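You operate a simulated robot arm through the tools that you are given. There is no shell and no other tool. Be economical: measure what you need, move in short steps, check, and stop when the job is done.

Carry out the task below with a simulated two-armed robot. There is one attempt and no reset: what you move stays moved.

## Task
Top up the oats bin with two scoops from the oat sack.
Fine: set its dial to the order card's day; white scoop back, bin shut.

The check looks at the end state, three seconds after you hand in, the way a careful person would. Anything else that was tipped, shoved, dropped, spilled or broken makes it a failure.

## Robot
Two 7-joint arms with two-finger parallel grippers on one trunk, on a base that drives. Base frame: it is fixed to the floor where the robot stands at the start and does not move with it; the origin is under the middle of the robot, x ahead of it, y to its left, z up; the surface under the hand at the start is at about z = 0.88. Lengths are in m, angles in degrees, forces in N, time in s.
The left shoulder is at the start at [0.05, 0.187, 1.085], the right one opposite. With the tool pointing down near the work surface each hand reaches from about 0.1 to 0.66 m from the robot's upright axis, wherever it stands, measured 20 degrees to its own side. Places, roughly: bin one [0.9, 0.1, 1]; bin three [0.9, -0.4, 1]; bin two [0.9, -0.2, 1]; brown sack [-1.1, 1.4, 0.4]; oat sack [0.8, 1.6, 0.4]; order card [0.7, 0.2, 0.9]; pink sack [-1.1, 1.2, 0.4]; white sack [-1.1, 1.7, 0.5]. Payload 3.43 kg a hand.
The TCP of each hand is the grasp point between the finger pads, 0.03 m short of the fingertips. In the tool frame z runs along the fingers and y along their closing line. Largest opening 0.094 m; finger width 0.028, thickness 0.01; the body of the gripper, 0.05 by 0.096 m, starts 0.055 m behind the TCP.
Orientation is that of the tool frame in the base frame, as a unit quaternion [w, x, y, z]. With the fingers straight down and closing along the base's y, the tool's x points along the base's -x, its y along +y and its z along -z.

## Interface
- The arms move only by the tool arm_command. It takes "left_series", "right_series" or both (then of equal length, played together; a hand with none holds still); each is a list of rows, each a list of 6 numbers: the shift along the base's x, y, z in units of 500 mm (1.0 is 500 mm), then the turn, a rotation vector about the base's x, y, z in units of 180 degrees (1.0 is 180 degrees). In form: [[x, y, z, rx, ry, rz], ...]. A call has 1 to 10 rows; each row is the pose to reach, as a shift and turn from the pose commanded when the call began. "left_jaw" and "right_jaw" are, for a hand that has rows, the finger opening in m, from 0 to 0.094, set as the call begins (left out, the last holds). A call with a number of a shift or a turn outside -1 to 1 is refused whole. Rows are played at 5 a second. More than 0.05 m and 8.6 degrees between two rows, or a gripper value outside its range, and nothing of the call is played. A pose out of reach is approached as far as the arm can. The call stops where the force on the tool passes 90 N (or 10 N more than at its start, if that is more) or the arm is blocked; 0.2 s more then pass. The fingers move at their own pace (about 0.153 m/s each) and stop on an object; they squeeze with about 27 N. The grip force told is the motor's: it shows also when the fingers shut on nothing. Time passes only in rows, and 0.2 s behind the last, so rows that repeat a pose let the fingers close. The reply holds the time, the measured pose of the TCP, the force on the tool along the base axes, the opening and the grip force, in the units named above and with some noise, with the torque about the TCP (base axes, N m) and any sound that the robot's microphone picked up.
- Cameras (640 x 400 px; columns grow to the right, rows downward): "scene" is now at [0.1457, -0.0284, 1.254]; the picture's right is [-0.29, -0.96, 0.00], its down [-0.49, 0.15, -0.86] and it looks along [0.82, -0.25, -0.51] (base axes); focal length 251 px, centre (320, 200). "left" rides on the left gripper at [0.076, -0.014, -0.102] in its tool frame; the picture's right is [0.18, 0.98, 0.00], its down [-0.75, 0.14, -0.64] and it looks along [-0.63, 0.12, 0.77] (tool axes); focal length 243 px, centre (320, 200). "right" rides on the right gripper at [0.076, 0.014, -0.103] in its tool frame; the picture's right is [-0.18, 0.98, 0.00], its down [-0.75, -0.14, -0.64] and it looks along [-0.63, -0.12, 0.77] (tool axes); focal length 243 px, centre (320, 200). There is no depth. A picture from a camera that has moved, and an enlarged one, comes with that camera's place and axes in the base frame and with its lens.
- get_image(camera): a new picture of that camera. The clock stands still meanwhile.
- move_column(by): slides the trunk up (or, below 0, down) by that many m; the arms and the scene camera ride with it, the base frame stays. It gives what a move gives, with no picture.
- roll_base(legs): drives the robot by 1 to 6 legs, each [ahead, left, turn to the left] in m, m and degrees, along the robot's own axes; the way and the turn of a leg run together, so that a leg with both is an arc; at most 1.5 m and 180 degrees a leg. The arms and the cameras ride along, it lands a little off, and it stops where it bumps. It gives what a move gives.
- pan_tilt(pan, tilt): turns the head with the scene camera to pan (to the left, within 80 degrees either way) and tilt (down, from -29 to 69), counted from straight ahead of the robot. It gives what a move gives.
- close_up(camera, box): a new picture of the part [left, top, right, bottom] of that camera's present view, enlarged. The clock stands still meanwhile.
- close_job(): hands the job in; it is judged then, once.

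Go step by step. Nothing tells you exact positions but the pictures and the camera data: compare them with the known pose of the tool, close in by small moves and look again before you grip or let go. The budget is 120 turns and 100 pictures, counting those below and the enlarged ones. Unless the task says otherwise, let go and move clear before handing in, and close with one line.

The tools are called after "Call:" by a JSON object that holds its "name" and its "arguments". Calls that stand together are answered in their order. arm_command: Moves the arms, as the interface text tells. Its arguments: {"type":"object","properties":{"left_series":{"type":"array","items":{"type":"array","items":{"type":"number"}}},"left_jaw":{"type":"number"},"right_series":{"type":"array","items":{"type":"array","items":{"type":"number"}}},"right_jaw":{"type":"number"}},"required":[]} The other tools are called the same way: move_column (by) slides the trunk up or down; roll_base (legs) drives the base; pan_tilt (pan, tilt) turns the head that bears the scene camera; get_image (camera) takes a picture; close_up (camera, box) takes an enlarged picture of a part of a camera's view; close_job () hands the job in.

At the start:

```text
t: 0.0
left_position: [0.3904, 0.1038, 1.0003]
left_tool_rot: [0.0, 0.0, 1.0, 0.0]
left_ft_force: [-0.1, 0.4, 0.0]
left_ft_torque: [-0.02, -0.04, -0.03]
left_opening: 0.0941
left_grip_force: 0.0
right_position: [0.3656, -0.2891, 0.9989]
right_tool_rot: [0.0, 0.001, 1.0, 0.0]
right_ft_force: [0.4, 0.5, -0.5]
right_ft_torque: [0.01, 0.03, -0.01]
right_opening: 0.094
right_grip_force: 0.0
trunk travel left (down, up): [-0.3, 0.132]
robot x, y, heading: [0.0002, -0.0004, 0.1]
head pan, tilt: [-17.1, 30.8]
```

scene: 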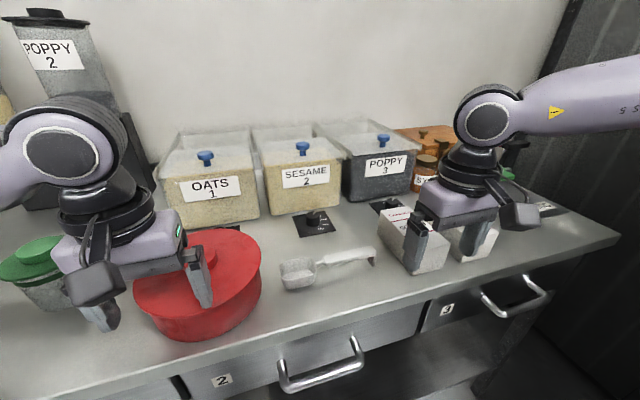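
right: 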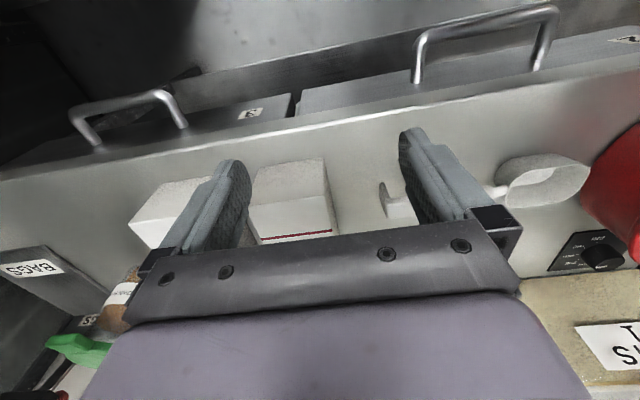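
left: 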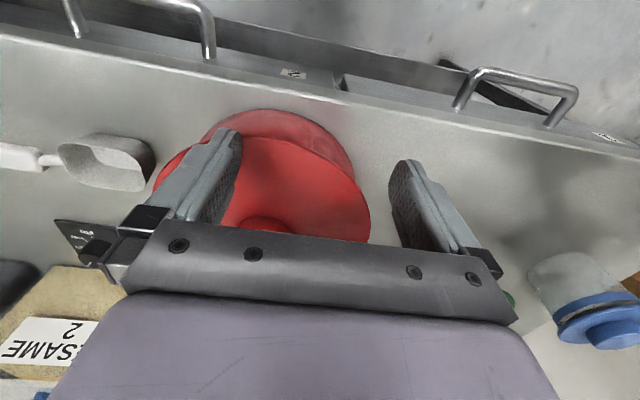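

I see three bins with lids with blue knobs at the back, a white scoop in front of them, and a red tub in the middle. I'll look around first for the order card and the oat sack.

Call:
{"name": "pan_tilt", "arguments": {"pan": 10, "tilt": 35}}

Call:
{"name": "get_image", "arguments": {"camera": "scene"}}

Call:
{"name": "pan_tilt", "arguments": {"pan": 65, "tilt": 30}}

Call:
{"name": "get_image", "arguments": {"camera": "scene"}}

```text
t: 0.9
left_position: [0.3913, 0.1033, 1.0006]
left_tool_rot: [0.0, 0.0, 1.0, 0.0]
left_ft_force: [-0.8, -0.4, -1.0]
left_ft_torque: [0.0, -0.03, 0.03]
left_opening: 0.094
left_grip_force: 0.1
right_position: [0.365, -0.289, 0.9997]
right_tool_rot: [0.0, 0.0, 1.0, 0.0]
right_ft_force: [-0.8, 0.0, 0.6]
right_ft_torque: [-0.01, 0.03, 0.04]
right_opening: 0.0941
right_grip_force: 0.1
trunk travel left (down, up): [-0.3, 0.132]
robot x, y, heading: [0.001, 0.0021, -0.1]
head pan, tilt: [10.0, 35.0]
```

```text
96 pictures are left
camera scene: at [0.1463, 0.0133, 1.2475], right [0.17, -0.98, 0.0], down [-0.56, -0.1, -0.82], along [0.81, 0.14, -0.57], focal length 251 px, centre (320, 200)
```

scene: 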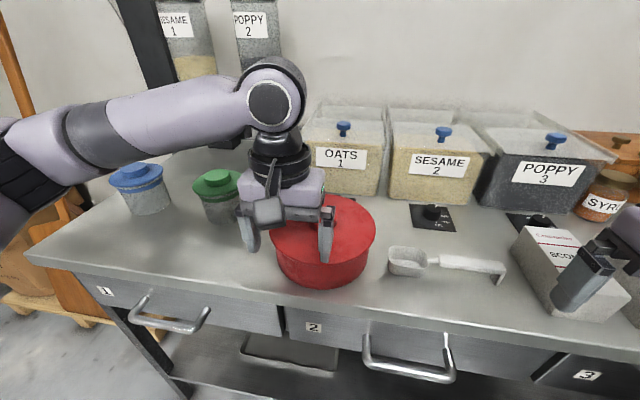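

```text
t: 2.2
left_position: [0.3898, 0.1033, 0.9995]
left_tool_rot: [0.0, 0.0, 1.0, 0.0]
left_ft_force: [0.8, 0.9, 0.2]
left_ft_torque: [-0.01, 0.01, 0.01]
left_opening: 0.0941
left_grip_force: 0.1
right_position: [0.3656, -0.2883, 0.9992]
right_tool_rot: [0.0, 0.0, 1.0, 0.001]
right_ft_force: [0.7, 0.3, 0.4]
right_ft_torque: [0.0, 0.0, 0.01]
right_opening: 0.0939
right_grip_force: 0.0
trunk travel left (down, up): [-0.3, 0.132]
robot x, y, heading: [-0.0026, 0.0028, 0.1]
head pan, tilt: [65.0, 30.0]
```

```text
95 pictures are left
camera scene: at [0.0979, 0.08, 1.2553], right [0.91, -0.42, 0.0], down [-0.21, -0.45, -0.87], along [0.37, 0.78, -0.5], focal length 251 px, centre (320, 200)
```

scene: 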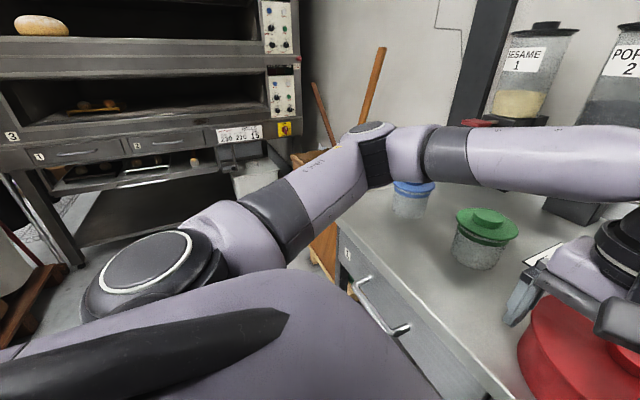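

The left arm hides the order card and the oats dial. I'll raise the trunk and shift the left hand aside to see behind the red tub.

Call:
{"name": "move_column", "arguments": {"by": 0.13}}

Call:
{"name": "arm_command", "arguments": {"left_series": [[-0.1, 0.1, 0, 0, 0, 0], [-0.16, 0.2, 0, 0, 0, 0], [-0.2, 0.3, 0, 0, 0, 0], [-0.2, 0.38, 0, 0, 0, 0]]}}

Call:
{"name": "pan_tilt", "arguments": {"pan": 8, "tilt": 38}}

Call:
{"name": "get_image", "arguments": {"camera": "scene"}}

```text
t: 3.7
left_position: [0.3904, 0.1033, 1.1292]
left_tool_rot: [0.0, -0.001, 1.0, -0.001]
left_ft_force: [0.1, 1.0, -0.4]
left_ft_torque: [-0.01, -0.02, -0.02]
left_opening: 0.0942
left_grip_force: 0.0
right_position: [0.3652, -0.289, 1.1295]
right_tool_rot: [0.0, 0.0, 1.0, -0.001]
right_ft_force: [0.6, 1.0, 0.2]
right_ft_torque: [0.01, 0.0, -0.03]
right_opening: 0.0941
right_grip_force: 0.1
trunk travel left (down, up): [-0.43, 0.002]
robot x, y, heading: [-0.0001, -0.0036, -0.0]
head pan, tilt: [65.0, 30.0]
```

```text
refused: row 1 steps farther than a row can; nothing moved
```

```text
t: 5.0
left_position: [0.391, 0.1023, 1.1286]
left_tool_rot: [0.0, 0.0, 1.0, 0.0]
left_ft_force: [-1.1, 0.2, 0.1]
left_ft_torque: [-0.01, 0.0, -0.02]
left_opening: 0.0937
left_grip_force: 0.1
right_position: [0.3654, -0.2888, 1.1292]
right_tool_rot: [0.0, 0.001, 1.0, 0.0]
right_ft_force: [0.5, 0.1, 0.5]
right_ft_torque: [0.03, 0.02, 0.0]
right_opening: 0.0941
right_grip_force: 0.1
trunk travel left (down, up): [-0.43, 0.002]
robot x, y, heading: [-0.002, 0.0025, 0.1]
head pan, tilt: [8.0, 38.0]
```

```text
94 pictures are left
camera scene: at [0.1451, 0.0102, 1.373], right [0.14, -0.99, 0.0], down [-0.61, -0.09, -0.79], along [0.78, 0.11, -0.62], focal length 251 px, centre (320, 200)
```

scene: 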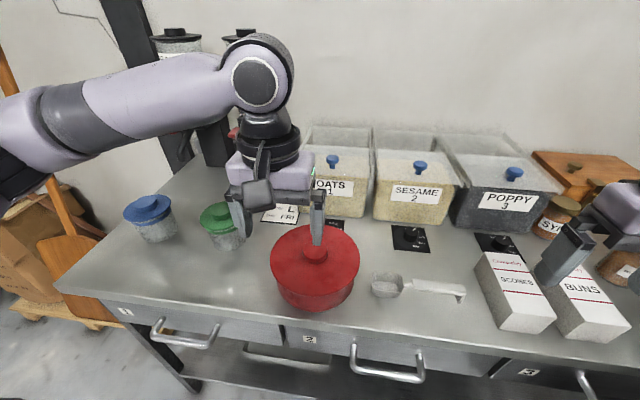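

The card shows "…L / FRI…", partly hidden by the left hand. I'll move that hand off and look again.

Call:
{"name": "arm_command", "arguments": {"left_series": [[-0.06, 0.06, 0, 0, 0, 0], [-0.1, 0.14, 0, 0, 0, 0], [-0.14, 0.22, 0, 0, 0, 0], [-0.18, 0.3, 0, 0, 0, 0], [-0.2, 0.38, 0, 0, 0, 0], [-0.2, 0.46, 0, 0, 0, 0]]}}

Call:
{"name": "close_up", "arguments": {"camera": "scene", "box": [220, 140, 420, 265]}}

```text
t: 6.4
left_position: [0.2895, 0.3348, 1.1319]
left_tool_rot: [0.001, 0.0, 1.0, 0.0]
left_ft_force: [-0.2, 0.7, -0.8]
left_ft_torque: [-0.03, -0.01, 0.01]
left_opening: 0.0939
left_grip_force: 0.2
right_position: [0.3658, -0.2893, 1.1296]
right_tool_rot: [0.001, 0.001, 1.0, 0.0]
right_ft_force: [-0.1, 0.1, 0.5]
right_ft_torque: [-0.02, 0.0, 0.03]
right_opening: 0.094
right_grip_force: 0.1
trunk travel left (down, up): [-0.43, 0.002]
robot x, y, heading: [-0.0011, -0.0006, -0.1]
head pan, tilt: [8.0, 38.0]
```

```text
3.20 times, centred on (320, 202) of scene
camera zoom: at [0.1447, 0.0106, 1.373], right [0.14, -0.99, 0.0], down [-0.61, -0.09, -0.79], along [0.78, 0.11, -0.62], focal length 802 px, centre (320, 192)
```

zoom: 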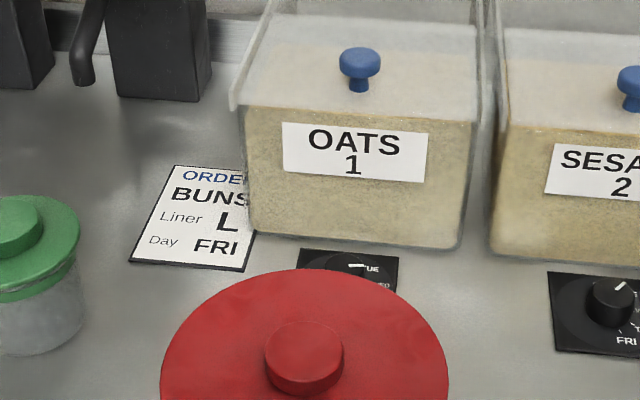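

The order card says FRI. Now I look at the scoop closely, and toward the oat sack.

Call:
{"name": "close_up", "arguments": {"camera": "scene", "box": [350, 220, 510, 320]}}

Call:
{"name": "pan_tilt", "arguments": {"pan": 60, "tilt": 25}}

Call:
{"name": "get_image", "arguments": {"camera": "scene"}}

Call:
{"name": "get_image", "arguments": {"camera": "left"}}

```text
4.00 times, centred on (430, 270) of scene
camera zoom: at [0.1447, 0.0106, 1.373], right [0.14, -0.99, 0.0], down [-0.61, -0.09, -0.79], along [0.78, 0.11, -0.62], focal length 1002 px, centre (-120, -80)
```

zoom: 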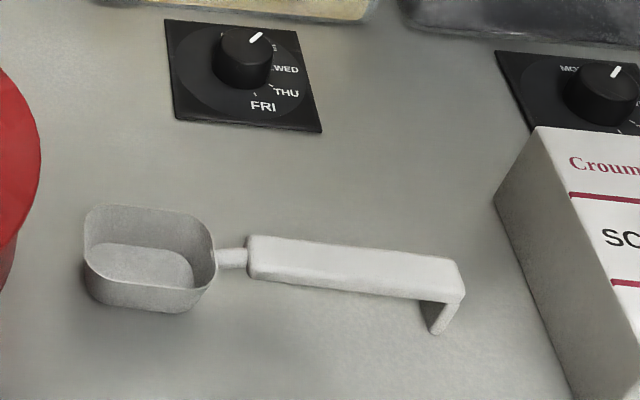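

```text
t: 7.6
left_position: [0.2906, 0.3347, 1.1327]
left_tool_rot: [-0.001, 0.0, 1.0, 0.0]
left_ft_force: [0.3, 0.1, 0.6]
left_ft_torque: [0.0, 0.02, -0.05]
left_opening: 0.094
left_grip_force: 0.1
right_position: [0.3649, -0.2883, 1.1289]
right_tool_rot: [-0.001, 0.0, 1.0, 0.0]
right_ft_force: [0.0, -0.7, -0.2]
right_ft_torque: [0.03, 0.01, -0.01]
right_opening: 0.0938
right_grip_force: 0.1
trunk travel left (down, up): [-0.43, 0.002]
robot x, y, heading: [0.0014, 0.0019, 0.1]
head pan, tilt: [60.0, 25.0]
```

```text
91 pictures are left
camera scene: at [0.1057, 0.0779, 1.3933], right [0.87, -0.5, 0.0], down [-0.21, -0.37, -0.91], along [0.45, 0.78, -0.42], focal length 251 px, centre (320, 200)
```

scene: 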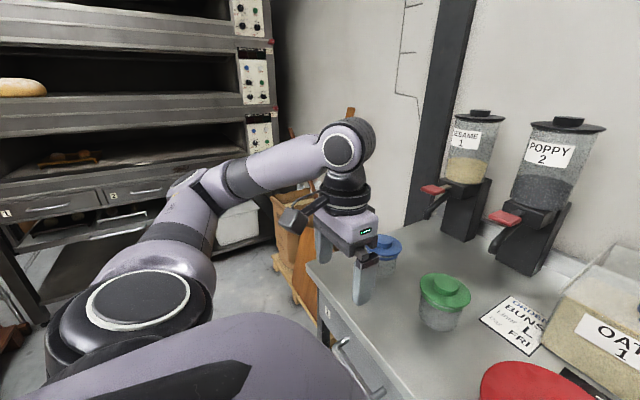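

```text
90 pictures are left
camera left: at [0.214, 0.3198, 1.235], right [-0.18, 0.98, 0.0], down [0.75, 0.14, 0.64], along [0.63, 0.12, -0.77], focal length 243 px, centre (320, 200)
```

left: 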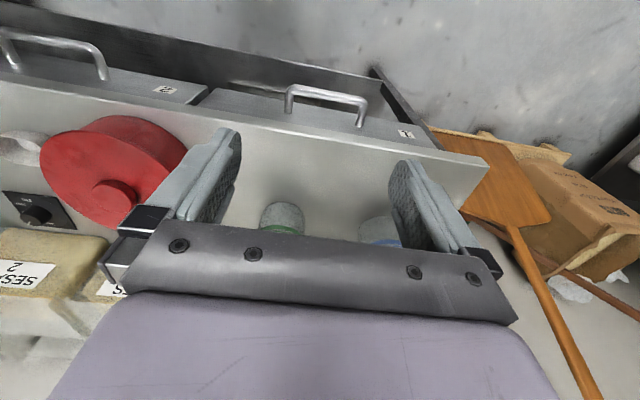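

The sack is behind the left end of the table, hidden. I'll first fetch the white scoop with the right hand: turn it 90° so it closes across the handle, above approximately [0.473, -0.19], and look again.

Call:
{"name": "arm_command", "arguments": {"right_series": [[0.024, 0.02, -0.02, 0, 0, 0.046], [0.048, 0.04, -0.04, 0, 0, 0.092], [0.072, 0.06, -0.06, 0, 0, 0.138], [0.096, 0.08, -0.08, 0, 0, 0.184], [0.12, 0.1, -0.1, 0, 0, 0.23], [0.144, 0.12, -0.12, 0, 0, 0.276], [0.168, 0.14, -0.14, 0, 0, 0.322], [0.192, 0.16, -0.16, 0, 0, 0.368], [0.216, 0.18, -0.18, 0, 0, 0.414], [0.216, 0.194, -0.2, 0, 0, 0.46]]}}

Call:
{"name": "arm_command", "arguments": {"right_series": [[0, 0, 0, 0, 0, 0.04], [0, 0, 0, 0, 0, 0.04]]}}

Call:
{"name": "get_image", "arguments": {"camera": "right"}}

Call:
{"name": "pan_tilt", "arguments": {"pan": -15, "tilt": 45}}

Call:
{"name": "get_image", "arguments": {"camera": "scene"}}

```text
t: 9.8
left_position: [0.2916, 0.3336, 1.1331]
left_tool_rot: [-0.001, 0.001, 1.0, 0.001]
left_ft_force: [0.4, -0.3, 0.2]
left_ft_torque: [-0.03, 0.02, 0.01]
left_opening: 0.0941
left_grip_force: 0.0
right_position: [0.35, -0.1505, 0.9816]
right_tool_rot: [0.021, -0.628, 0.778, -0.019]
right_ft_force: [0.1, -0.1, 0.3]
right_ft_torque: [0.05, -0.01, 0.01]
right_opening: 0.0939
right_grip_force: 0.1
right hand out of reach, approached as far as the arm can: row 6, 7, 8, 9, 10
trunk travel left (down, up): [-0.43, 0.002]
robot x, y, heading: [0.0018, -0.0002, -0.1]
head pan, tilt: [60.0, 25.0]
```

```text
t: 10.4
left_position: [0.2904, 0.3341, 1.1327]
left_tool_rot: [0.0, 0.0, 1.0, 0.0]
left_ft_force: [-0.8, -0.7, -0.3]
left_ft_torque: [-0.05, -0.01, 0.04]
left_opening: 0.0941
left_grip_force: 0.1
right_position: [0.3228, -0.1496, 0.9751]
right_tool_rot: [0.025, -0.673, 0.739, -0.02]
right_ft_force: [0.1, 0.3, -0.4]
right_ft_torque: [-0.02, 0.02, 0.01]
right_opening: 0.0941
right_grip_force: 0.1
right hand out of reach, approached as far as the arm can: row 1, 2
trunk travel left (down, up): [-0.43, 0.002]
robot x, y, heading: [0.0006, 0.0012, 0.0]
head pan, tilt: [60.0, 25.0]
```

```text
89 pictures are left
camera right: at [0.2946, -0.2243, 1.0761], right [-0.96, 0.27, -0.06], down [0.17, 0.73, 0.66], along [0.22, 0.62, -0.75], focal length 243 px, centre (320, 200)
```

right: 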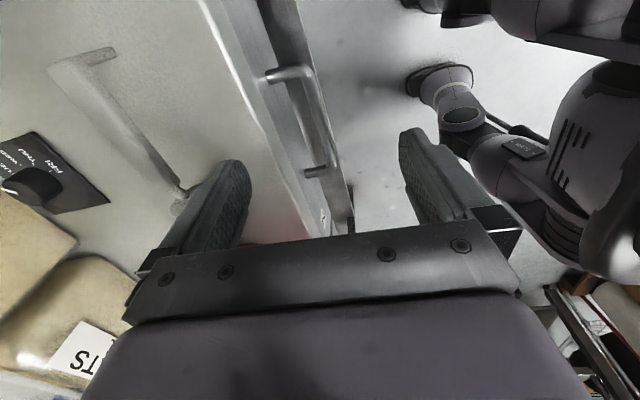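

```text
t: 11.9
left_position: [0.291, 0.3347, 1.133]
left_tool_rot: [0.0, 0.0, 1.0, -0.001]
left_ft_force: [0.0, -0.3, 0.3]
left_ft_torque: [-0.03, -0.01, 0.0]
left_opening: 0.0938
left_grip_force: 0.1
right_position: [0.3218, -0.1493, 0.9764]
right_tool_rot: [0.025, -0.673, 0.739, -0.021]
right_ft_force: [0.3, 0.1, -0.8]
right_ft_torque: [-0.01, -0.01, -0.01]
right_opening: 0.0937
right_grip_force: 0.1
trunk travel left (down, up): [-0.43, 0.002]
robot x, y, heading: [0.0006, -0.0004, 0.1]
head pan, tilt: [-15.0, 45.0]
```

```text
88 pictures are left
camera scene: at [0.1382, -0.0229, 1.3627], right [-0.26, -0.97, 0.0], down [-0.68, 0.18, -0.71], along [0.68, -0.18, -0.71], focal length 251 px, centre (320, 200)
```

scene: 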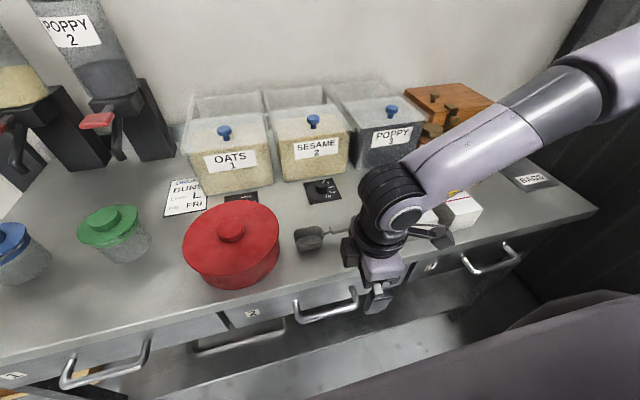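

The +90° turn is awkward for the right arm; mirrored, the left arm should manage it. I'll bring the right hand back to its tucked pose and use the left one after driving to the right.

Call:
{"name": "arm_command", "arguments": {"right_series": [[-0.02, -0.02, 0.04, 0, 0, -0.046], [-0.05, -0.04, 0.08, 0, 0, -0.092], [-0.08, -0.06, 0.12, 0, 0, -0.138], [-0.11, -0.08, 0.16, 0, 0, -0.184], [-0.14, -0.1, 0.2, 0, 0, -0.23], [-0.17, -0.12, 0.2, 0, 0, -0.276], [-0.2, -0.14, 0.2, 0, 0, -0.322], [-0.216, -0.16, 0.2, 0, 0, -0.368], [-0.216, -0.18, 0.2, 0, 0, -0.414], [-0.216, -0.194, 0.2, 0, 0, -0.46]]}}

```text
t: 14.1
left_position: [0.2897, 0.335, 1.1326]
left_tool_rot: [0.0, 0.001, 1.0, 0.0]
left_ft_force: [0.0, -0.2, 0.3]
left_ft_torque: [-0.02, 0.0, -0.03]
left_opening: 0.0942
left_grip_force: 0.0
right_position: [0.2594, -0.2442, 1.0922]
right_tool_rot: [0.004, -0.017, 0.999, -0.027]
right_ft_force: [0.4, 0.1, -0.6]
right_ft_torque: [0.03, -0.05, -0.02]
right_opening: 0.094
right_grip_force: 0.0
right hand out of reach, approached as far as the arm can: row 5, 6, 7, 8, 9, 10
trunk travel left (down, up): [-0.43, 0.002]
robot x, y, heading: [0.0009, -0.0038, -0.2]
head pan, tilt: [-15.0, 45.0]
```

Call:
{"name": "arm_command", "arguments": {"right_series": [[0.05, -0.04, 0.03, 0, 0, 0], [0.1, -0.08, 0.06, 0, 0, 0]]}}

Call:
{"name": "roll_base", "arguments": {"legs": [[0, -0.3, 0]]}}

Call:
{"name": "arm_command", "arguments": {"left_series": [[0.03, -0.03, -0.02, 0, 0, 0.046], [0.06, -0.06, -0.04, 0, 0, 0.092], [0.09, -0.09, -0.06, 0, 0, 0.138], [0.12, -0.12, -0.08, 0, 0, 0.184], [0.15, -0.15, -0.1, 0, 0, 0.23], [0.18, -0.18, -0.1, 0, 0, 0.276], [0.21, -0.21, -0.1, 0, 0, 0.322], [0.24, -0.24, -0.1, 0, 0, 0.368], [0.27, -0.27, -0.1, 0, 0, 0.414], [0.3, -0.3, -0.1, 0, 0, 0.46]]}}

Call:
{"name": "get_image", "arguments": {"camera": "left"}}

```text
t: 14.7
left_position: [0.2911, 0.3345, 1.1319]
left_tool_rot: [-0.001, -0.001, 1.0, 0.001]
left_ft_force: [-0.4, 0.4, -0.1]
left_ft_torque: [0.03, -0.03, -0.01]
left_opening: 0.094
left_grip_force: 0.0
right_position: [0.3116, -0.2833, 1.12]
right_tool_rot: [0.005, -0.018, 0.999, -0.028]
right_ft_force: [-0.5, 1.3, -0.6]
right_ft_torque: [0.02, 0.02, -0.01]
right_opening: 0.0939
right_grip_force: 0.1
trunk travel left (down, up): [-0.43, 0.002]
robot x, y, heading: [0.0011, 0.0029, 0.3]
head pan, tilt: [-15.0, 45.0]
```

```text
t: 16.7
left_position: [0.2827, 0.2301, 1.1213]
left_tool_rot: [0.002, -0.004, 1.0, -0.018]
left_ft_force: [-0.4, 0.2, 0.5]
left_ft_torque: [0.0, -0.01, 0.02]
left_opening: 0.0938
left_grip_force: 0.0
right_position: [0.3118, -0.3876, 1.1328]
right_tool_rot: [0.006, -0.025, 0.998, -0.051]
right_ft_force: [-0.2, 0.4, 0.3]
right_ft_torque: [-0.01, 0.0, 0.0]
right_opening: 0.0939
right_grip_force: 0.1
trunk travel left (down, up): [-0.43, 0.002]
robot x, y, heading: [0.0017, -0.1344, 0.5]
head pan, tilt: [-15.0, 45.0]
stopped in leg 1: the robot was blocked; the commanded pose is now the measured one
```

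```text
t: 19.1
left_position: [0.4335, 0.0768, 1.0783]
left_tool_rot: [-0.01, -0.666, 0.745, -0.014]
left_ft_force: [0.4, 0.3, -0.5]
left_ft_torque: [0.03, 0.01, -0.02]
left_opening: 0.0938
left_grip_force: 0.1
right_position: [0.3106, -0.3884, 1.1321]
right_tool_rot: [0.006, -0.027, 0.998, -0.055]
right_ft_force: [0.1, -0.6, -0.3]
right_ft_torque: [0.0, -0.03, 0.0]
right_opening: 0.0939
right_grip_force: 0.0
trunk travel left (down, up): [-0.43, 0.002]
robot x, y, heading: [-0.0023, -0.1367, 0.6]
head pan, tilt: [-15.0, 45.0]
stopped in row 10 (left hand): the arm was blocked; the commanded pose is now the measured one
```

```text
87 pictures are left
camera left: at [0.4388, 0.0034, 1.1835], right [-1.0, -0.07, 0.0], down [-0.06, 0.79, 0.62], along [-0.04, 0.61, -0.79], focal length 243 px, centre (320, 200)
```

left: 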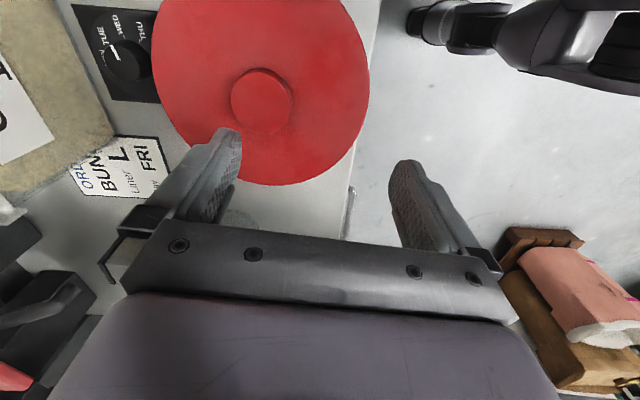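

The base bumped after 0.13 m and the left arm reports blocked. I check what's on the right and how the arms sit.

Call:
{"name": "pan_tilt", "arguments": {"pan": -70, "tilt": 25}}

Call:
{"name": "get_image", "arguments": {"camera": "scene"}}

Call:
{"name": "pan_tilt", "arguments": {"pan": 0, "tilt": 45}}

Call:
{"name": "get_image", "arguments": {"camera": "scene"}}

```text
t: 20.4
left_position: [0.4362, 0.0752, 1.0769]
left_tool_rot: [-0.011, -0.666, 0.746, -0.015]
left_ft_force: [0.5, -0.8, -0.6]
left_ft_torque: [0.03, 0.01, 0.0]
left_opening: 0.0942
left_grip_force: 0.1
right_position: [0.3118, -0.3892, 1.1324]
right_tool_rot: [0.005, -0.025, 0.998, -0.056]
right_ft_force: [1.2, 0.1, 0.4]
right_ft_torque: [-0.01, -0.02, -0.04]
right_opening: 0.0938
right_grip_force: 0.1
trunk travel left (down, up): [-0.43, 0.002]
robot x, y, heading: [-0.0029, -0.1415, 0.8]
head pan, tilt: [-70.0, 25.0]
```

```text
86 pictures are left
camera scene: at [0.0877, -0.1872, 1.3957], right [-0.94, -0.35, 0.01], down [-0.15, 0.36, -0.92], along [0.32, -0.86, -0.39], focal length 251 px, centre (320, 200)
```

scene: 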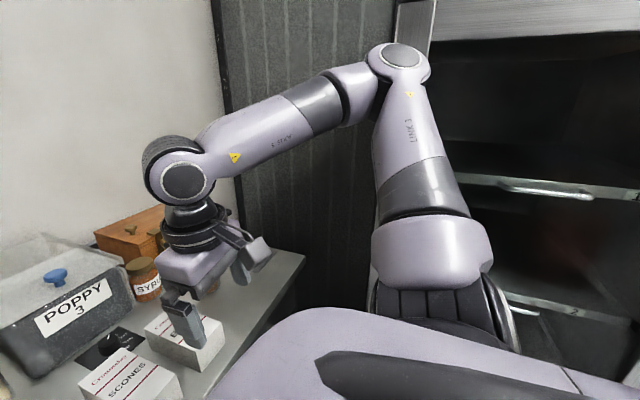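

```text
t: 21.8
left_position: [0.4351, 0.0734, 1.0776]
left_tool_rot: [-0.012, -0.665, 0.747, -0.015]
left_ft_force: [0.3, 0.2, -0.3]
left_ft_torque: [0.0, -0.02, -0.02]
left_opening: 0.0941
left_grip_force: 0.0
right_position: [0.3116, -0.3912, 1.1316]
right_tool_rot: [0.005, -0.027, 0.998, -0.057]
right_ft_force: [-0.6, -1.0, -0.1]
right_ft_torque: [-0.02, 0.0, 0.02]
right_opening: 0.0939
right_grip_force: 0.1
trunk travel left (down, up): [-0.43, 0.002]
robot x, y, heading: [-0.0029, -0.1399, 0.3]
head pan, tilt: [0.0, 45.0]
```

```text
85 pictures are left
camera scene: at [0.1371, -0.102, 1.3624], right [0.01, -1.0, 0.04], down [-0.7, -0.03, -0.71], along [0.71, -0.02, -0.7], focal length 251 px, centre (320, 200)
```

scene: 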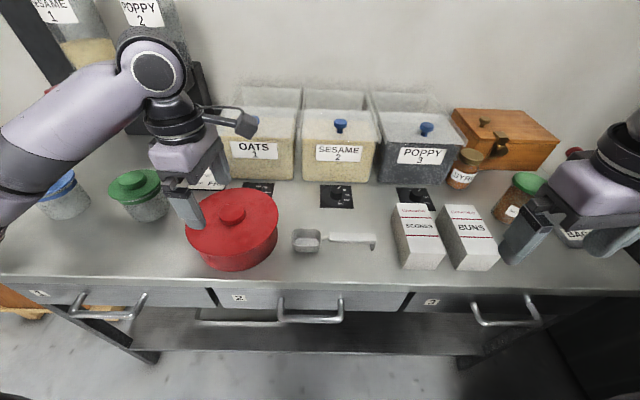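

The right elbow is pressing against the rack on the right; I back off 4 cm to the left and then bring the left hand over the scoop handle.

Call:
{"name": "roll_base", "arguments": {"legs": [[0, 0.05, 0]]}}

Call:
{"name": "arm_command", "arguments": {"left_series": [[0.01, -0.08, 0, 0, 0, 0], [0.02, -0.16, 0, 0, 0, 0.02], [0.03, -0.24, 0, 0, 0, 0.04], [0.05, -0.32, -0.02, 0, 0, 0.04], [0.07, -0.4, -0.04, 0, 0, 0.04], [0.07, -0.48, -0.06, 0, 0, 0.04]]}}

Call:
{"name": "get_image", "arguments": {"camera": "left"}}

Call:
{"name": "get_image", "arguments": {"camera": "scene"}}

```text
t: 22.9
left_position: [0.4372, 0.0965, 1.0839]
left_tool_rot: [0.0, -0.666, 0.746, 0.0]
left_ft_force: [1.0, -0.1, 0.0]
left_ft_torque: [-0.01, 0.02, 0.01]
left_opening: 0.0942
left_grip_force: 0.0
right_position: [0.3131, -0.3719, 1.1212]
right_tool_rot: [0.004, -0.023, 0.999, -0.034]
right_ft_force: [0.0, 0.4, -0.3]
right_ft_torque: [-0.02, 0.0, 0.02]
right_opening: 0.0944
right_grip_force: 0.0
trunk travel left (down, up): [-0.43, 0.002]
robot x, y, heading: [-0.0031, -0.0907, 0.5]
head pan, tilt: [0.0, 45.0]
```

```text
t: 24.3
left_position: [0.4742, -0.1437, 1.0519]
left_tool_rot: [-0.001, 0.711, -0.703, 0.0]
left_ft_force: [-0.6, 0.0, 0.2]
left_ft_torque: [0.03, -0.03, 0.01]
left_opening: 0.094
left_grip_force: 0.0
right_position: [0.3133, -0.3724, 1.1204]
right_tool_rot: [0.004, -0.024, 0.999, -0.033]
right_ft_force: [0.5, 0.2, -0.7]
right_ft_torque: [-0.02, 0.02, -0.03]
right_opening: 0.094
right_grip_force: 0.0
trunk travel left (down, up): [-0.43, 0.002]
robot x, y, heading: [-0.0032, -0.0913, 0.4]
head pan, tilt: [0.0, 45.0]
```

```text
84 pictures are left
camera left: at [0.4879, -0.2197, 1.1549], right [-0.98, -0.2, 0.0], down [-0.15, 0.75, 0.64], along [-0.13, 0.63, -0.77], focal length 243 px, centre (320, 200)
```

left: 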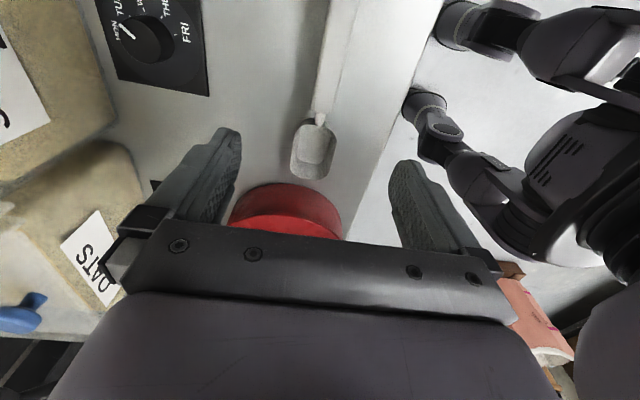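

```text
83 pictures are left
camera scene: at [0.1396, -0.0923, 1.3627], right [0.01, -1.0, 0.0], down [-0.71, 0.0, -0.71], along [0.71, 0.01, -0.71], focal length 251 px, centre (320, 200)
```

scene: 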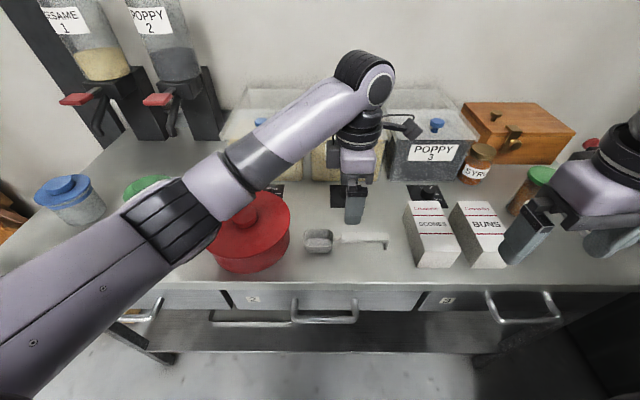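

The handle runs along y at x≈0.471 from y≈-0.14 to -0.225. I position over it and go down to about z 0.95, then look.

Call:
{"name": "arm_command", "arguments": {"left_series": [[-0.006, -0.06, -0.04, 0, 0, 0], [-0.006, -0.062, -0.12, 0, 0, 0], [-0.006, -0.062, -0.2, 0, 0, 0]]}}

Call:
{"name": "get_image", "arguments": {"camera": "left"}}

Call:
{"name": "close_up", "arguments": {"camera": "scene", "box": [280, 170, 440, 270]}}

```text
t: 25.3
left_position: [0.4938, -0.1401, 0.954]
left_tool_rot: [-0.018, 0.73, -0.683, -0.001]
left_ft_force: [-0.2, 0.5, 0.6]
left_ft_torque: [-0.01, 0.03, 0.03]
left_opening: 0.0937
left_grip_force: 0.2
right_position: [0.3132, -0.3711, 1.1208]
right_tool_rot: [0.004, -0.024, 0.999, -0.036]
right_ft_force: [0.8, 0.6, 0.5]
right_ft_torque: [-0.01, -0.02, 0.0]
right_opening: 0.0938
right_grip_force: 0.1
trunk travel left (down, up): [-0.43, 0.002]
robot x, y, heading: [-0.0023, -0.0915, 0.8]
head pan, tilt: [0.0, 45.0]
stopped in row 3 (left hand): the arm was blocked; the commanded pose is now the measured one
```

```text
82 pictures are left
camera left: at [0.5104, -0.2186, 1.0551], right [-0.97, -0.25, -0.03], down [-0.21, 0.72, 0.66], along [-0.14, 0.64, -0.75], focal length 243 px, centre (320, 200)
```

left: 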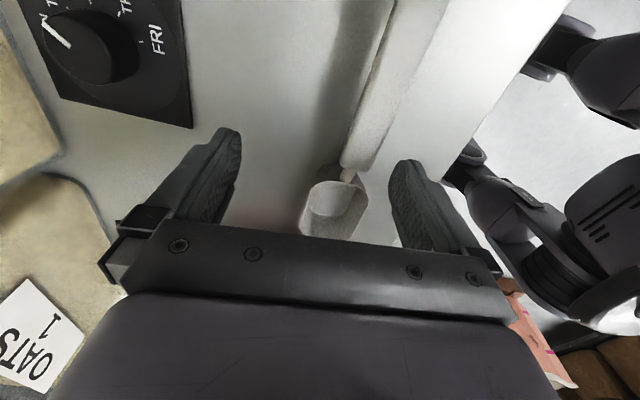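

```text
4.00 times, centred on (360, 220) of scene
camera zoom: at [0.1398, -0.0911, 1.3627], right [0.01, -1.0, 0.0], down [-0.71, -0.01, -0.71], along [0.71, 0.0, -0.71], focal length 1002 px, centre (160, 120)
```

zoom: 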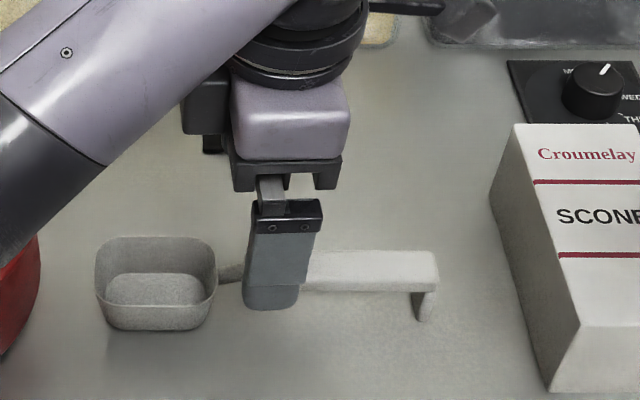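

The arm was blocked, possibly the forearm on the red tub or on my own trunk. I check in the full view.

Call:
{"name": "get_image", "arguments": {"camera": "scene"}}

```text
80 pictures are left
camera scene: at [0.1398, -0.0911, 1.3627], right [0.01, -1.0, 0.0], down [-0.71, -0.01, -0.71], along [0.71, 0.0, -0.71], focal length 251 px, centre (320, 200)
```

scene: 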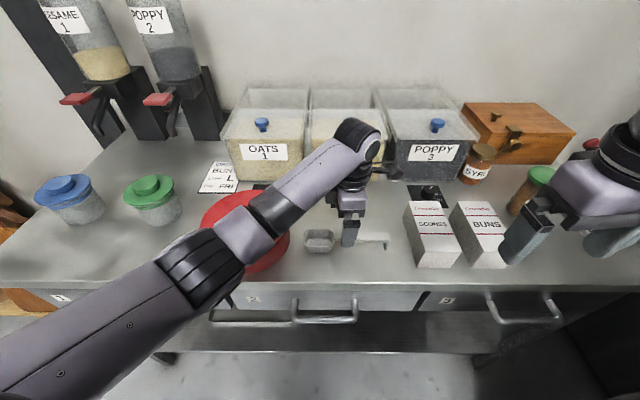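

The forearm lies on or near the red tub; reaching from the left is wrong here. I back the left arm out upward and will use the right hand turned the other way (−90°).

Call:
{"name": "arm_command", "arguments": {"left_series": [[0, 0, 0.08, 0, 0, 0], [0, 0, 0.16, 0, 0, 0], [0, 0.02, 0.24, 0, 0, 0], [-0.01, 0.1, 0.28, 0, 0, 0], [-0.02, 0.18, 0.28, 0, 0, 0], [-0.04, 0.26, 0.28, 0, 0, 0], [-0.06, 0.34, 0.28, 0, 0, 0], [-0.1, 0.42, 0.28, 0, 0, 0]]}}

Call:
{"name": "arm_command", "arguments": {"left_series": [[-0.03, 0.04, 0, 0, 0, -0.046], [-0.06, 0.08, 0, 0, 0, -0.092], [-0.09, 0.12, 0, 0, 0, -0.138], [-0.12, 0.16, 0, 0, 0, -0.184], [-0.15, 0.2, 0, 0, 0, -0.23], [-0.16, 0.24, 0, 0, 0, -0.276], [-0.17, 0.28, 0, 0, 0, -0.322], [-0.18, 0.32, 0, 0, 0, -0.368], [-0.19, 0.34, 0, 0, 0, -0.414], [-0.2, 0.36, 0, 0, 0, -0.46]]}}

Call:
{"name": "roll_base", "arguments": {"legs": [[0, 0.12, 0]]}}

Call:
{"name": "get_image", "arguments": {"camera": "scene"}}

```text
t: 27.1
left_position: [0.4435, 0.0676, 1.0949]
left_tool_rot: [-0.016, 0.728, -0.685, 0.0]
left_ft_force: [-0.9, 1.0, 0.2]
left_ft_torque: [-0.03, -0.04, 0.02]
left_opening: 0.094
left_grip_force: 0.0
right_position: [0.3123, -0.3705, 1.1222]
right_tool_rot: [0.004, -0.024, 0.999, -0.035]
right_ft_force: [0.4, -0.9, 1.1]
right_ft_torque: [-0.01, -0.01, 0.03]
right_opening: 0.094
right_grip_force: 0.0
trunk travel left (down, up): [-0.43, 0.002]
robot x, y, heading: [0.0006, -0.0908, 0.5]
head pan, tilt: [0.0, 45.0]
```

```text
t: 29.3
left_position: [0.3419, 0.2466, 1.0942]
left_tool_rot: [0.013, -0.092, 0.996, -0.011]
left_ft_force: [-0.3, 0.0, 0.4]
left_ft_torque: [-0.03, 0.0, -0.02]
left_opening: 0.0941
left_grip_force: 0.0
right_position: [0.3133, -0.3723, 1.1217]
right_tool_rot: [0.004, -0.023, 0.999, -0.035]
right_ft_force: [-0.3, 0.1, 0.3]
right_ft_torque: [-0.02, 0.03, -0.01]
right_opening: 0.0942
right_grip_force: 0.1
trunk travel left (down, up): [-0.43, 0.002]
robot x, y, heading: [0.0002, -0.0909, 0.3]
head pan, tilt: [0.0, 45.0]
```

```text
t: 31.0
left_position: [0.343, 0.3671, 1.0951]
left_tool_rot: [0.012, -0.093, 0.996, -0.011]
left_ft_force: [1.0, 0.5, -0.5]
left_ft_torque: [0.02, 0.0, -0.03]
left_opening: 0.0941
left_grip_force: 0.1
right_position: [0.3117, -0.2509, 1.1207]
right_tool_rot: [0.004, -0.022, 0.999, -0.034]
right_ft_force: [-0.6, 0.6, -0.5]
right_ft_torque: [0.0, -0.02, 0.0]
right_opening: 0.094
right_grip_force: 0.0
trunk travel left (down, up): [-0.43, 0.002]
robot x, y, heading: [-0.0026, 0.028, 0.4]
head pan, tilt: [0.0, 45.0]
```

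```text
79 pictures are left
camera scene: at [0.139, 0.0293, 1.3627], right [0.01, -1.0, 0.0], down [-0.71, -0.01, -0.71], along [0.71, 0.0, -0.71], focal length 251 px, centre (320, 200)
```

scene: 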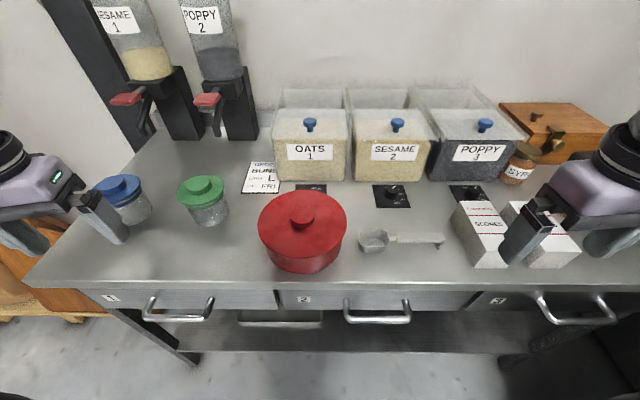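

Everything still stands in place. Now the right hand turns −90° and moves over the scoop handle, staying high.

Call:
{"name": "arm_command", "arguments": {"right_series": [[0.032, 0.015, 0, 0.0017, -0.0014, -0.0467], [0.064, 0.03, 0, 0.0035, -0.0027, -0.0934], [0.095, 0.046, 0, 0.0052, -0.0041, -0.14], [0.127, 0.061, 0, 0.007, -0.0054, -0.1867], [0.159, 0.076, -0.01, 0.0087, -0.0068, -0.2334], [0.19, 0.091, -0.02, 0.0105, -0.0081, -0.28], [0.222, 0.106, -0.03, 0.0122, -0.0095, -0.3268], [0.254, 0.122, -0.05, 0.014, -0.0108, -0.3735], [0.286, 0.137, -0.08, 0.0157, -0.0122, -0.42], [0.318, 0.152, -0.1, 0.0175, -0.0135, -0.467]]}}

Call:
{"name": "arm_command", "arguments": {"right_series": [[0, 0, -0.04, 0.0017, -0.0014, -0.045], [0, 0, -0.04, 0.0017, -0.0014, -0.045]]}}

Call:
{"name": "get_image", "arguments": {"camera": "right"}}

Call:
{"name": "get_image", "arguments": {"camera": "scene"}}

```text
t: 33.2
left_position: [0.3422, 0.3678, 1.0952]
left_tool_rot: [0.012, -0.094, 0.995, -0.011]
left_ft_force: [0.0, 0.1, 0.1]
left_ft_torque: [0.02, 0.05, 0.04]
left_opening: 0.094
left_grip_force: 0.0
right_position: [0.472, -0.1748, 1.0714]
right_tool_rot: [0.0, 0.654, 0.757, -0.004]
right_ft_force: [0.0, -0.3, -0.1]
right_ft_torque: [0.01, 0.02, -0.01]
right_opening: 0.0942
right_grip_force: 0.1
trunk travel left (down, up): [-0.43, 0.002]
robot x, y, heading: [-0.0028, 0.0269, 0.5]
head pan, tilt: [0.0, 45.0]
```

```text
t: 33.8
left_position: [0.342, 0.3649, 1.0962]
left_tool_rot: [0.012, -0.093, 0.996, -0.011]
left_ft_force: [-0.5, 0.1, -0.4]
left_ft_torque: [-0.01, -0.04, -0.03]
left_opening: 0.0941
left_grip_force: 0.1
right_position: [0.4706, -0.1754, 1.0527]
right_tool_rot: [0.0, 0.705, 0.709, 0.0]
right_ft_force: [-0.3, 1.3, 0.8]
right_ft_torque: [0.01, 0.0, -0.02]
right_opening: 0.0939
right_grip_force: 0.1
trunk travel left (down, up): [-0.43, 0.002]
robot x, y, heading: [-0.0021, 0.027, 0.4]
head pan, tilt: [0.0, 45.0]
```

```text
78 pictures are left
camera right: at [0.4846, -0.0995, 1.154], right [0.98, -0.18, 0.0], down [-0.14, -0.75, 0.64], along [-0.11, -0.63, -0.77], focal length 243 px, centre (320, 200)
```

right: 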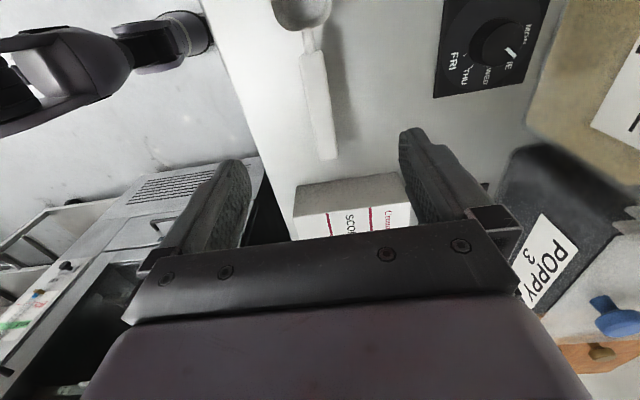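

```text
77 pictures are left
camera scene: at [0.1388, 0.0289, 1.3627], right [0.01, -1.0, 0.0], down [-0.71, 0.0, -0.71], along [0.71, 0.0, -0.71], focal length 251 px, centre (320, 200)
```

scene: 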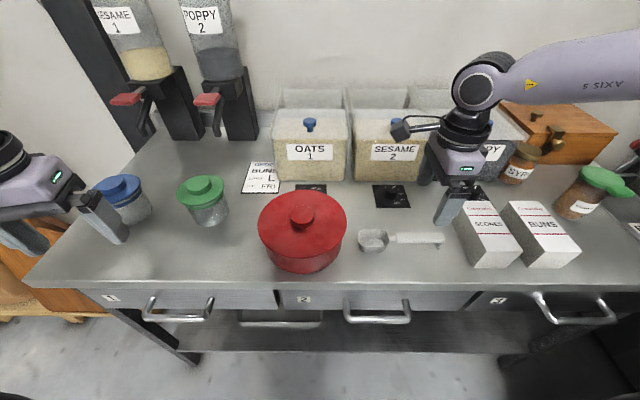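

The handle is at x≈0.469, centred y≈-0.18. I descend onto it in steps.

Call:
{"name": "arm_command", "arguments": {"right_series": [[-0.003, -0.01, -0.08, 0, 0, 0], [-0.003, -0.01, -0.16, 0, 0, 0], [-0.003, -0.01, -0.22, 0, 0, 0]]}}

Call:
{"name": "get_image", "arguments": {"camera": "right"}}

Call:
{"name": "close_up", "arguments": {"camera": "scene", "box": [340, 170, 500, 270]}}

```text
t: 34.6
left_position: [0.3412, 0.3664, 1.0951]
left_tool_rot: [0.013, -0.094, 0.995, -0.011]
left_ft_force: [-0.6, -0.5, 0.4]
left_ft_torque: [0.03, 0.0, 0.0]
left_opening: 0.0939
left_grip_force: 0.0
right_position: [0.4559, -0.1962, 0.9547]
right_tool_rot: [0.0, 0.704, 0.71, 0.001]
right_ft_force: [0.0, -0.5, -0.1]
right_ft_torque: [0.01, 0.02, 0.0]
right_opening: 0.0937
right_grip_force: 0.1
right hand out of reach, approached as far as the arm can: row 2, 3
trunk travel left (down, up): [-0.43, 0.002]
robot x, y, heading: [-0.0011, 0.0284, 0.5]
head pan, tilt: [0.0, 45.0]
```

```text
76 pictures are left
camera right: at [0.4686, -0.1183, 1.0566], right [0.98, -0.17, 0.0], down [-0.13, -0.76, 0.64], along [-0.11, -0.63, -0.77], focal length 243 px, centre (320, 200)
```

right: 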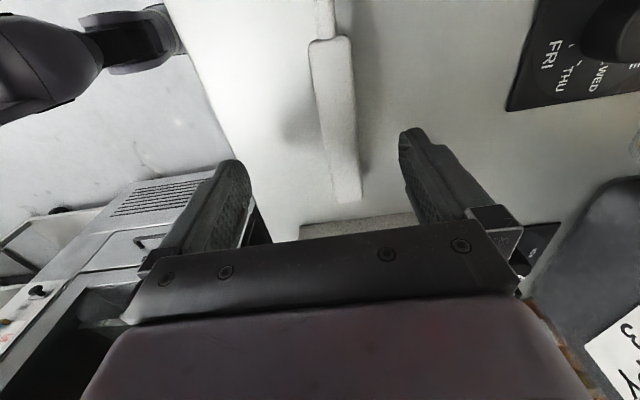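

```text
4.00 times, centred on (420, 220) of scene
camera zoom: at [0.1391, 0.0287, 1.3627], right [0.01, -1.0, 0.0], down [-0.71, 0.0, -0.71], along [0.71, 0.0, -0.71], focal length 1002 px, centre (-80, 120)
```

zoom: 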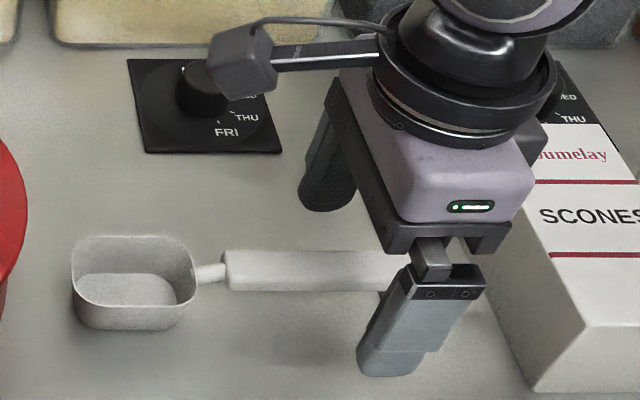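

The arm runs out of reach downward with the trunk this high. I lift the hands, lower the trunk by 0.13 m, and realign.

Call:
{"name": "arm_command", "arguments": {"right_series": [[0.005, 0.01, 0.08, 0, 0, 0], [0.018, 0.026, 0.16, 0, 0, 0], [0.025, 0.028, 0.24, 0, 0, 0]], "left_series": [[0, 0, 0.06, 0, 0, 0], [0, 0, 0.12, 0, 0, 0], [0, 0, 0.18, 0, 0, 0]]}}

Call:
{"name": "move_column", "arguments": {"by": -0.13}}

Call:
{"name": "get_image", "arguments": {"camera": "right"}}

```text
t: 35.4
left_position: [0.3406, 0.365, 1.1828]
left_tool_rot: [0.011, -0.093, 0.996, -0.011]
left_ft_force: [0.5, -0.3, 0.6]
left_ft_torque: [0.0, -0.03, -0.03]
left_opening: 0.0939
left_grip_force: 0.0
right_position: [0.4688, -0.1809, 1.0739]
right_tool_rot: [0.0, 0.704, 0.71, 0.0]
right_ft_force: [-0.3, -0.6, 0.5]
right_ft_torque: [0.01, 0.0, 0.02]
right_opening: 0.0938
right_grip_force: 0.1
trunk travel left (down, up): [-0.43, 0.002]
robot x, y, heading: [-0.0043, 0.0331, 0.2]
head pan, tilt: [0.0, 45.0]
```

```text
t: 37.0
left_position: [0.3413, 0.3668, 1.0536]
left_tool_rot: [0.013, -0.094, 0.995, -0.012]
left_ft_force: [0.3, -0.9, -0.2]
left_ft_torque: [-0.01, 0.0, -0.01]
left_opening: 0.0941
left_grip_force: 0.2
right_position: [0.4695, -0.1807, 0.9445]
right_tool_rot: [0.0, 0.704, 0.71, 0.0]
right_ft_force: [-0.1, -0.3, 0.5]
right_ft_torque: [0.02, 0.04, -0.02]
right_opening: 0.094
right_grip_force: 0.0
trunk travel left (down, up): [-0.3, 0.132]
robot x, y, heading: [-0.0032, 0.0305, 0.5]
head pan, tilt: [0.0, 45.0]
```

```text
74 pictures are left
camera right: at [0.4827, -0.1045, 1.0463], right [0.98, -0.18, 0.0], down [-0.13, -0.75, 0.64], along [-0.11, -0.63, -0.77], focal length 243 px, centre (320, 200)
```

right: 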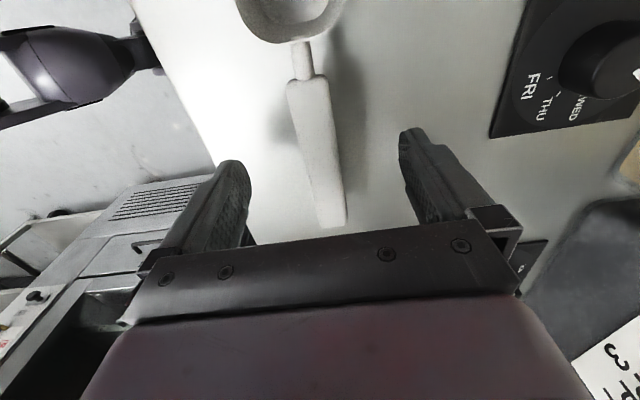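

The handle is centred between the fingers. I go down to z≈0.916 and close.

Call:
{"name": "arm_command", "arguments": {"right_series": [[0, 0, -0.03, 0, 0, 0], [0, 0, -0.057, 0, 0, 0]]}}

Call:
{"name": "arm_command", "arguments": {"right_series": [[0, 0, 0, 0, 0, 0], [0, 0, 0, 0, 0, 0], [0, 0, 0, 0, 0, 0], [0, 0, 0, 0, 0, 0]], "right_jaw": 0.0}}

Call:
{"name": "close_up", "arguments": {"camera": "scene", "box": [340, 150, 500, 250]}}

```text
t: 37.6
left_position: [0.3419, 0.3641, 1.0535]
left_tool_rot: [0.013, -0.094, 0.995, -0.011]
left_ft_force: [-0.4, -0.7, -0.5]
left_ft_torque: [-0.01, -0.03, 0.0]
left_opening: 0.0939
left_grip_force: 0.1
right_position: [0.4703, -0.1808, 0.9149]
right_tool_rot: [0.0, 0.704, 0.71, 0.0]
right_ft_force: [-0.3, 0.5, -0.2]
right_ft_torque: [-0.02, 0.0, -0.02]
right_opening: 0.0941
right_grip_force: 0.0
trunk travel left (down, up): [-0.3, 0.132]
robot x, y, heading: [-0.005, 0.0293, 0.5]
head pan, tilt: [0.0, 45.0]
```

```text
t: 38.6
left_position: [0.3421, 0.3655, 1.0545]
left_tool_rot: [0.012, -0.093, 0.996, -0.011]
left_ft_force: [-0.6, 0.0, -0.2]
left_ft_torque: [-0.03, 0.0, -0.01]
left_opening: 0.0939
left_grip_force: 0.1
right_position: [0.4702, -0.182, 0.9163]
right_tool_rot: [0.0, 0.704, 0.71, -0.001]
right_ft_force: [0.5, -0.2, -0.8]
right_ft_torque: [-0.07, -0.03, 0.02]
right_opening: 0.0257
right_grip_force: 27.0
trunk travel left (down, up): [-0.3, 0.132]
robot x, y, heading: [0.0003, 0.0309, 0.2]
head pan, tilt: [0.0, 45.0]
```

```text
4.00 times, centred on (420, 200) of scene
camera zoom: at [0.1391, 0.0288, 1.2327], right [0.01, -1.0, 0.0], down [-0.71, 0.0, -0.71], along [0.71, 0.0, -0.71], focal length 1002 px, centre (-80, 200)
```

zoom: 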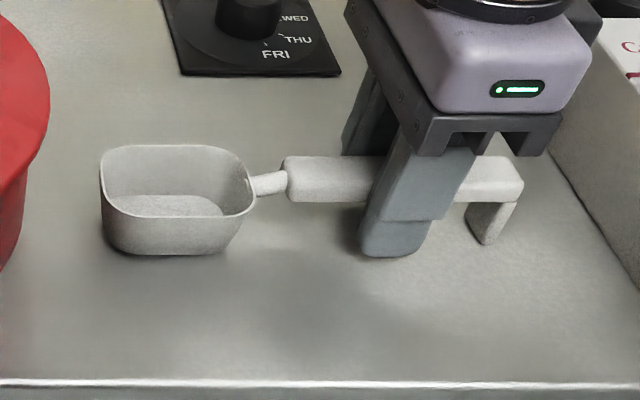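

Gripped, 26 mm. I lift it and look at the oats bin's lid closely to see how it opens.

Call:
{"name": "arm_command", "arguments": {"right_series": [[0, 0, 0.08, 0, 0, 0], [0, 0, 0.16, 0, 0, 0], [-0.04, 0, 0.24, 0, 0, 0], [-0.1, -0.02, 0.32, 0, 0, 0], [-0.16, -0.04, 0.36, 0, 0, 0], [-0.2, -0.06, 0.36, 0, 0, 0]]}}

Call:
{"name": "pan_tilt", "arguments": {"pan": 3, "tilt": 22}}

Call:
{"name": "get_image", "arguments": {"camera": "scene"}}

Call:
{"name": "close_up", "arguments": {"camera": "scene", "box": [240, 150, 400, 250]}}

```text
refused: row 4 steps farther than a row can; nothing moved
```

```text
t: 39.5
left_position: [0.3412, 0.3654, 1.0536]
left_tool_rot: [0.013, -0.092, 0.996, -0.011]
left_ft_force: [0.2, -0.2, 0.3]
left_ft_torque: [0.0, -0.01, -0.04]
left_opening: 0.0938
left_grip_force: 0.1
right_position: [0.4702, -0.1809, 0.9168]
right_tool_rot: [0.0, 0.704, 0.71, 0.0]
right_ft_force: [-0.1, -0.3, 0.1]
right_ft_torque: [-0.06, -0.01, -0.03]
right_opening: 0.0258
right_grip_force: 26.8
trunk travel left (down, up): [-0.3, 0.132]
robot x, y, heading: [0.0032, 0.0262, 0.4]
head pan, tilt: [3.0, 22.0]
```

```text
72 pictures are left
camera scene: at [0.1504, 0.0338, 1.268], right [0.06, -1.0, 0.0], down [-0.37, -0.02, -0.93], along [0.93, 0.05, -0.38], focal length 251 px, centre (320, 200)
```

scene: 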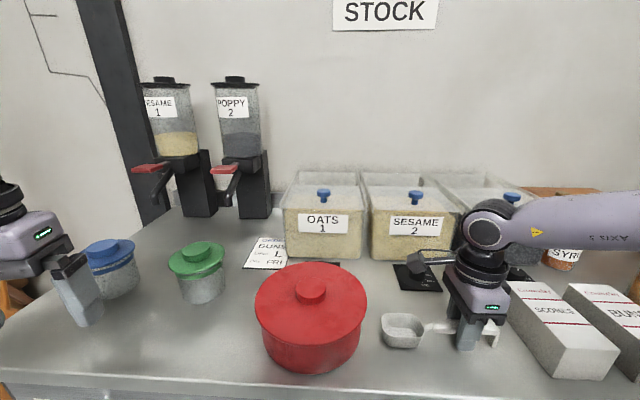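

```text
4.00 times, centred on (320, 200) of scene
camera zoom: at [0.1504, 0.0338, 1.268], right [0.06, -1.0, 0.0], down [-0.37, -0.02, -0.93], along [0.93, 0.05, -0.38], focal length 1002 px, centre (320, 200)
```

zoom: 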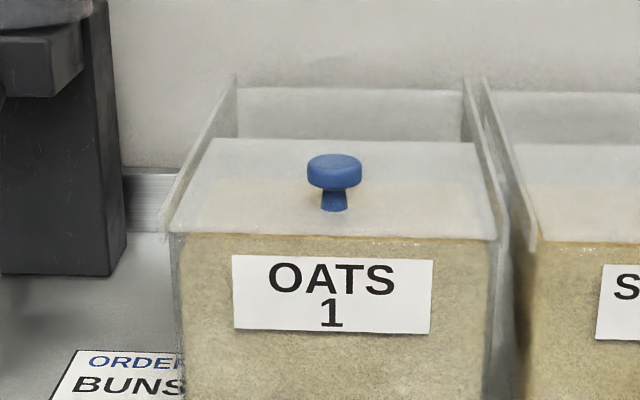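

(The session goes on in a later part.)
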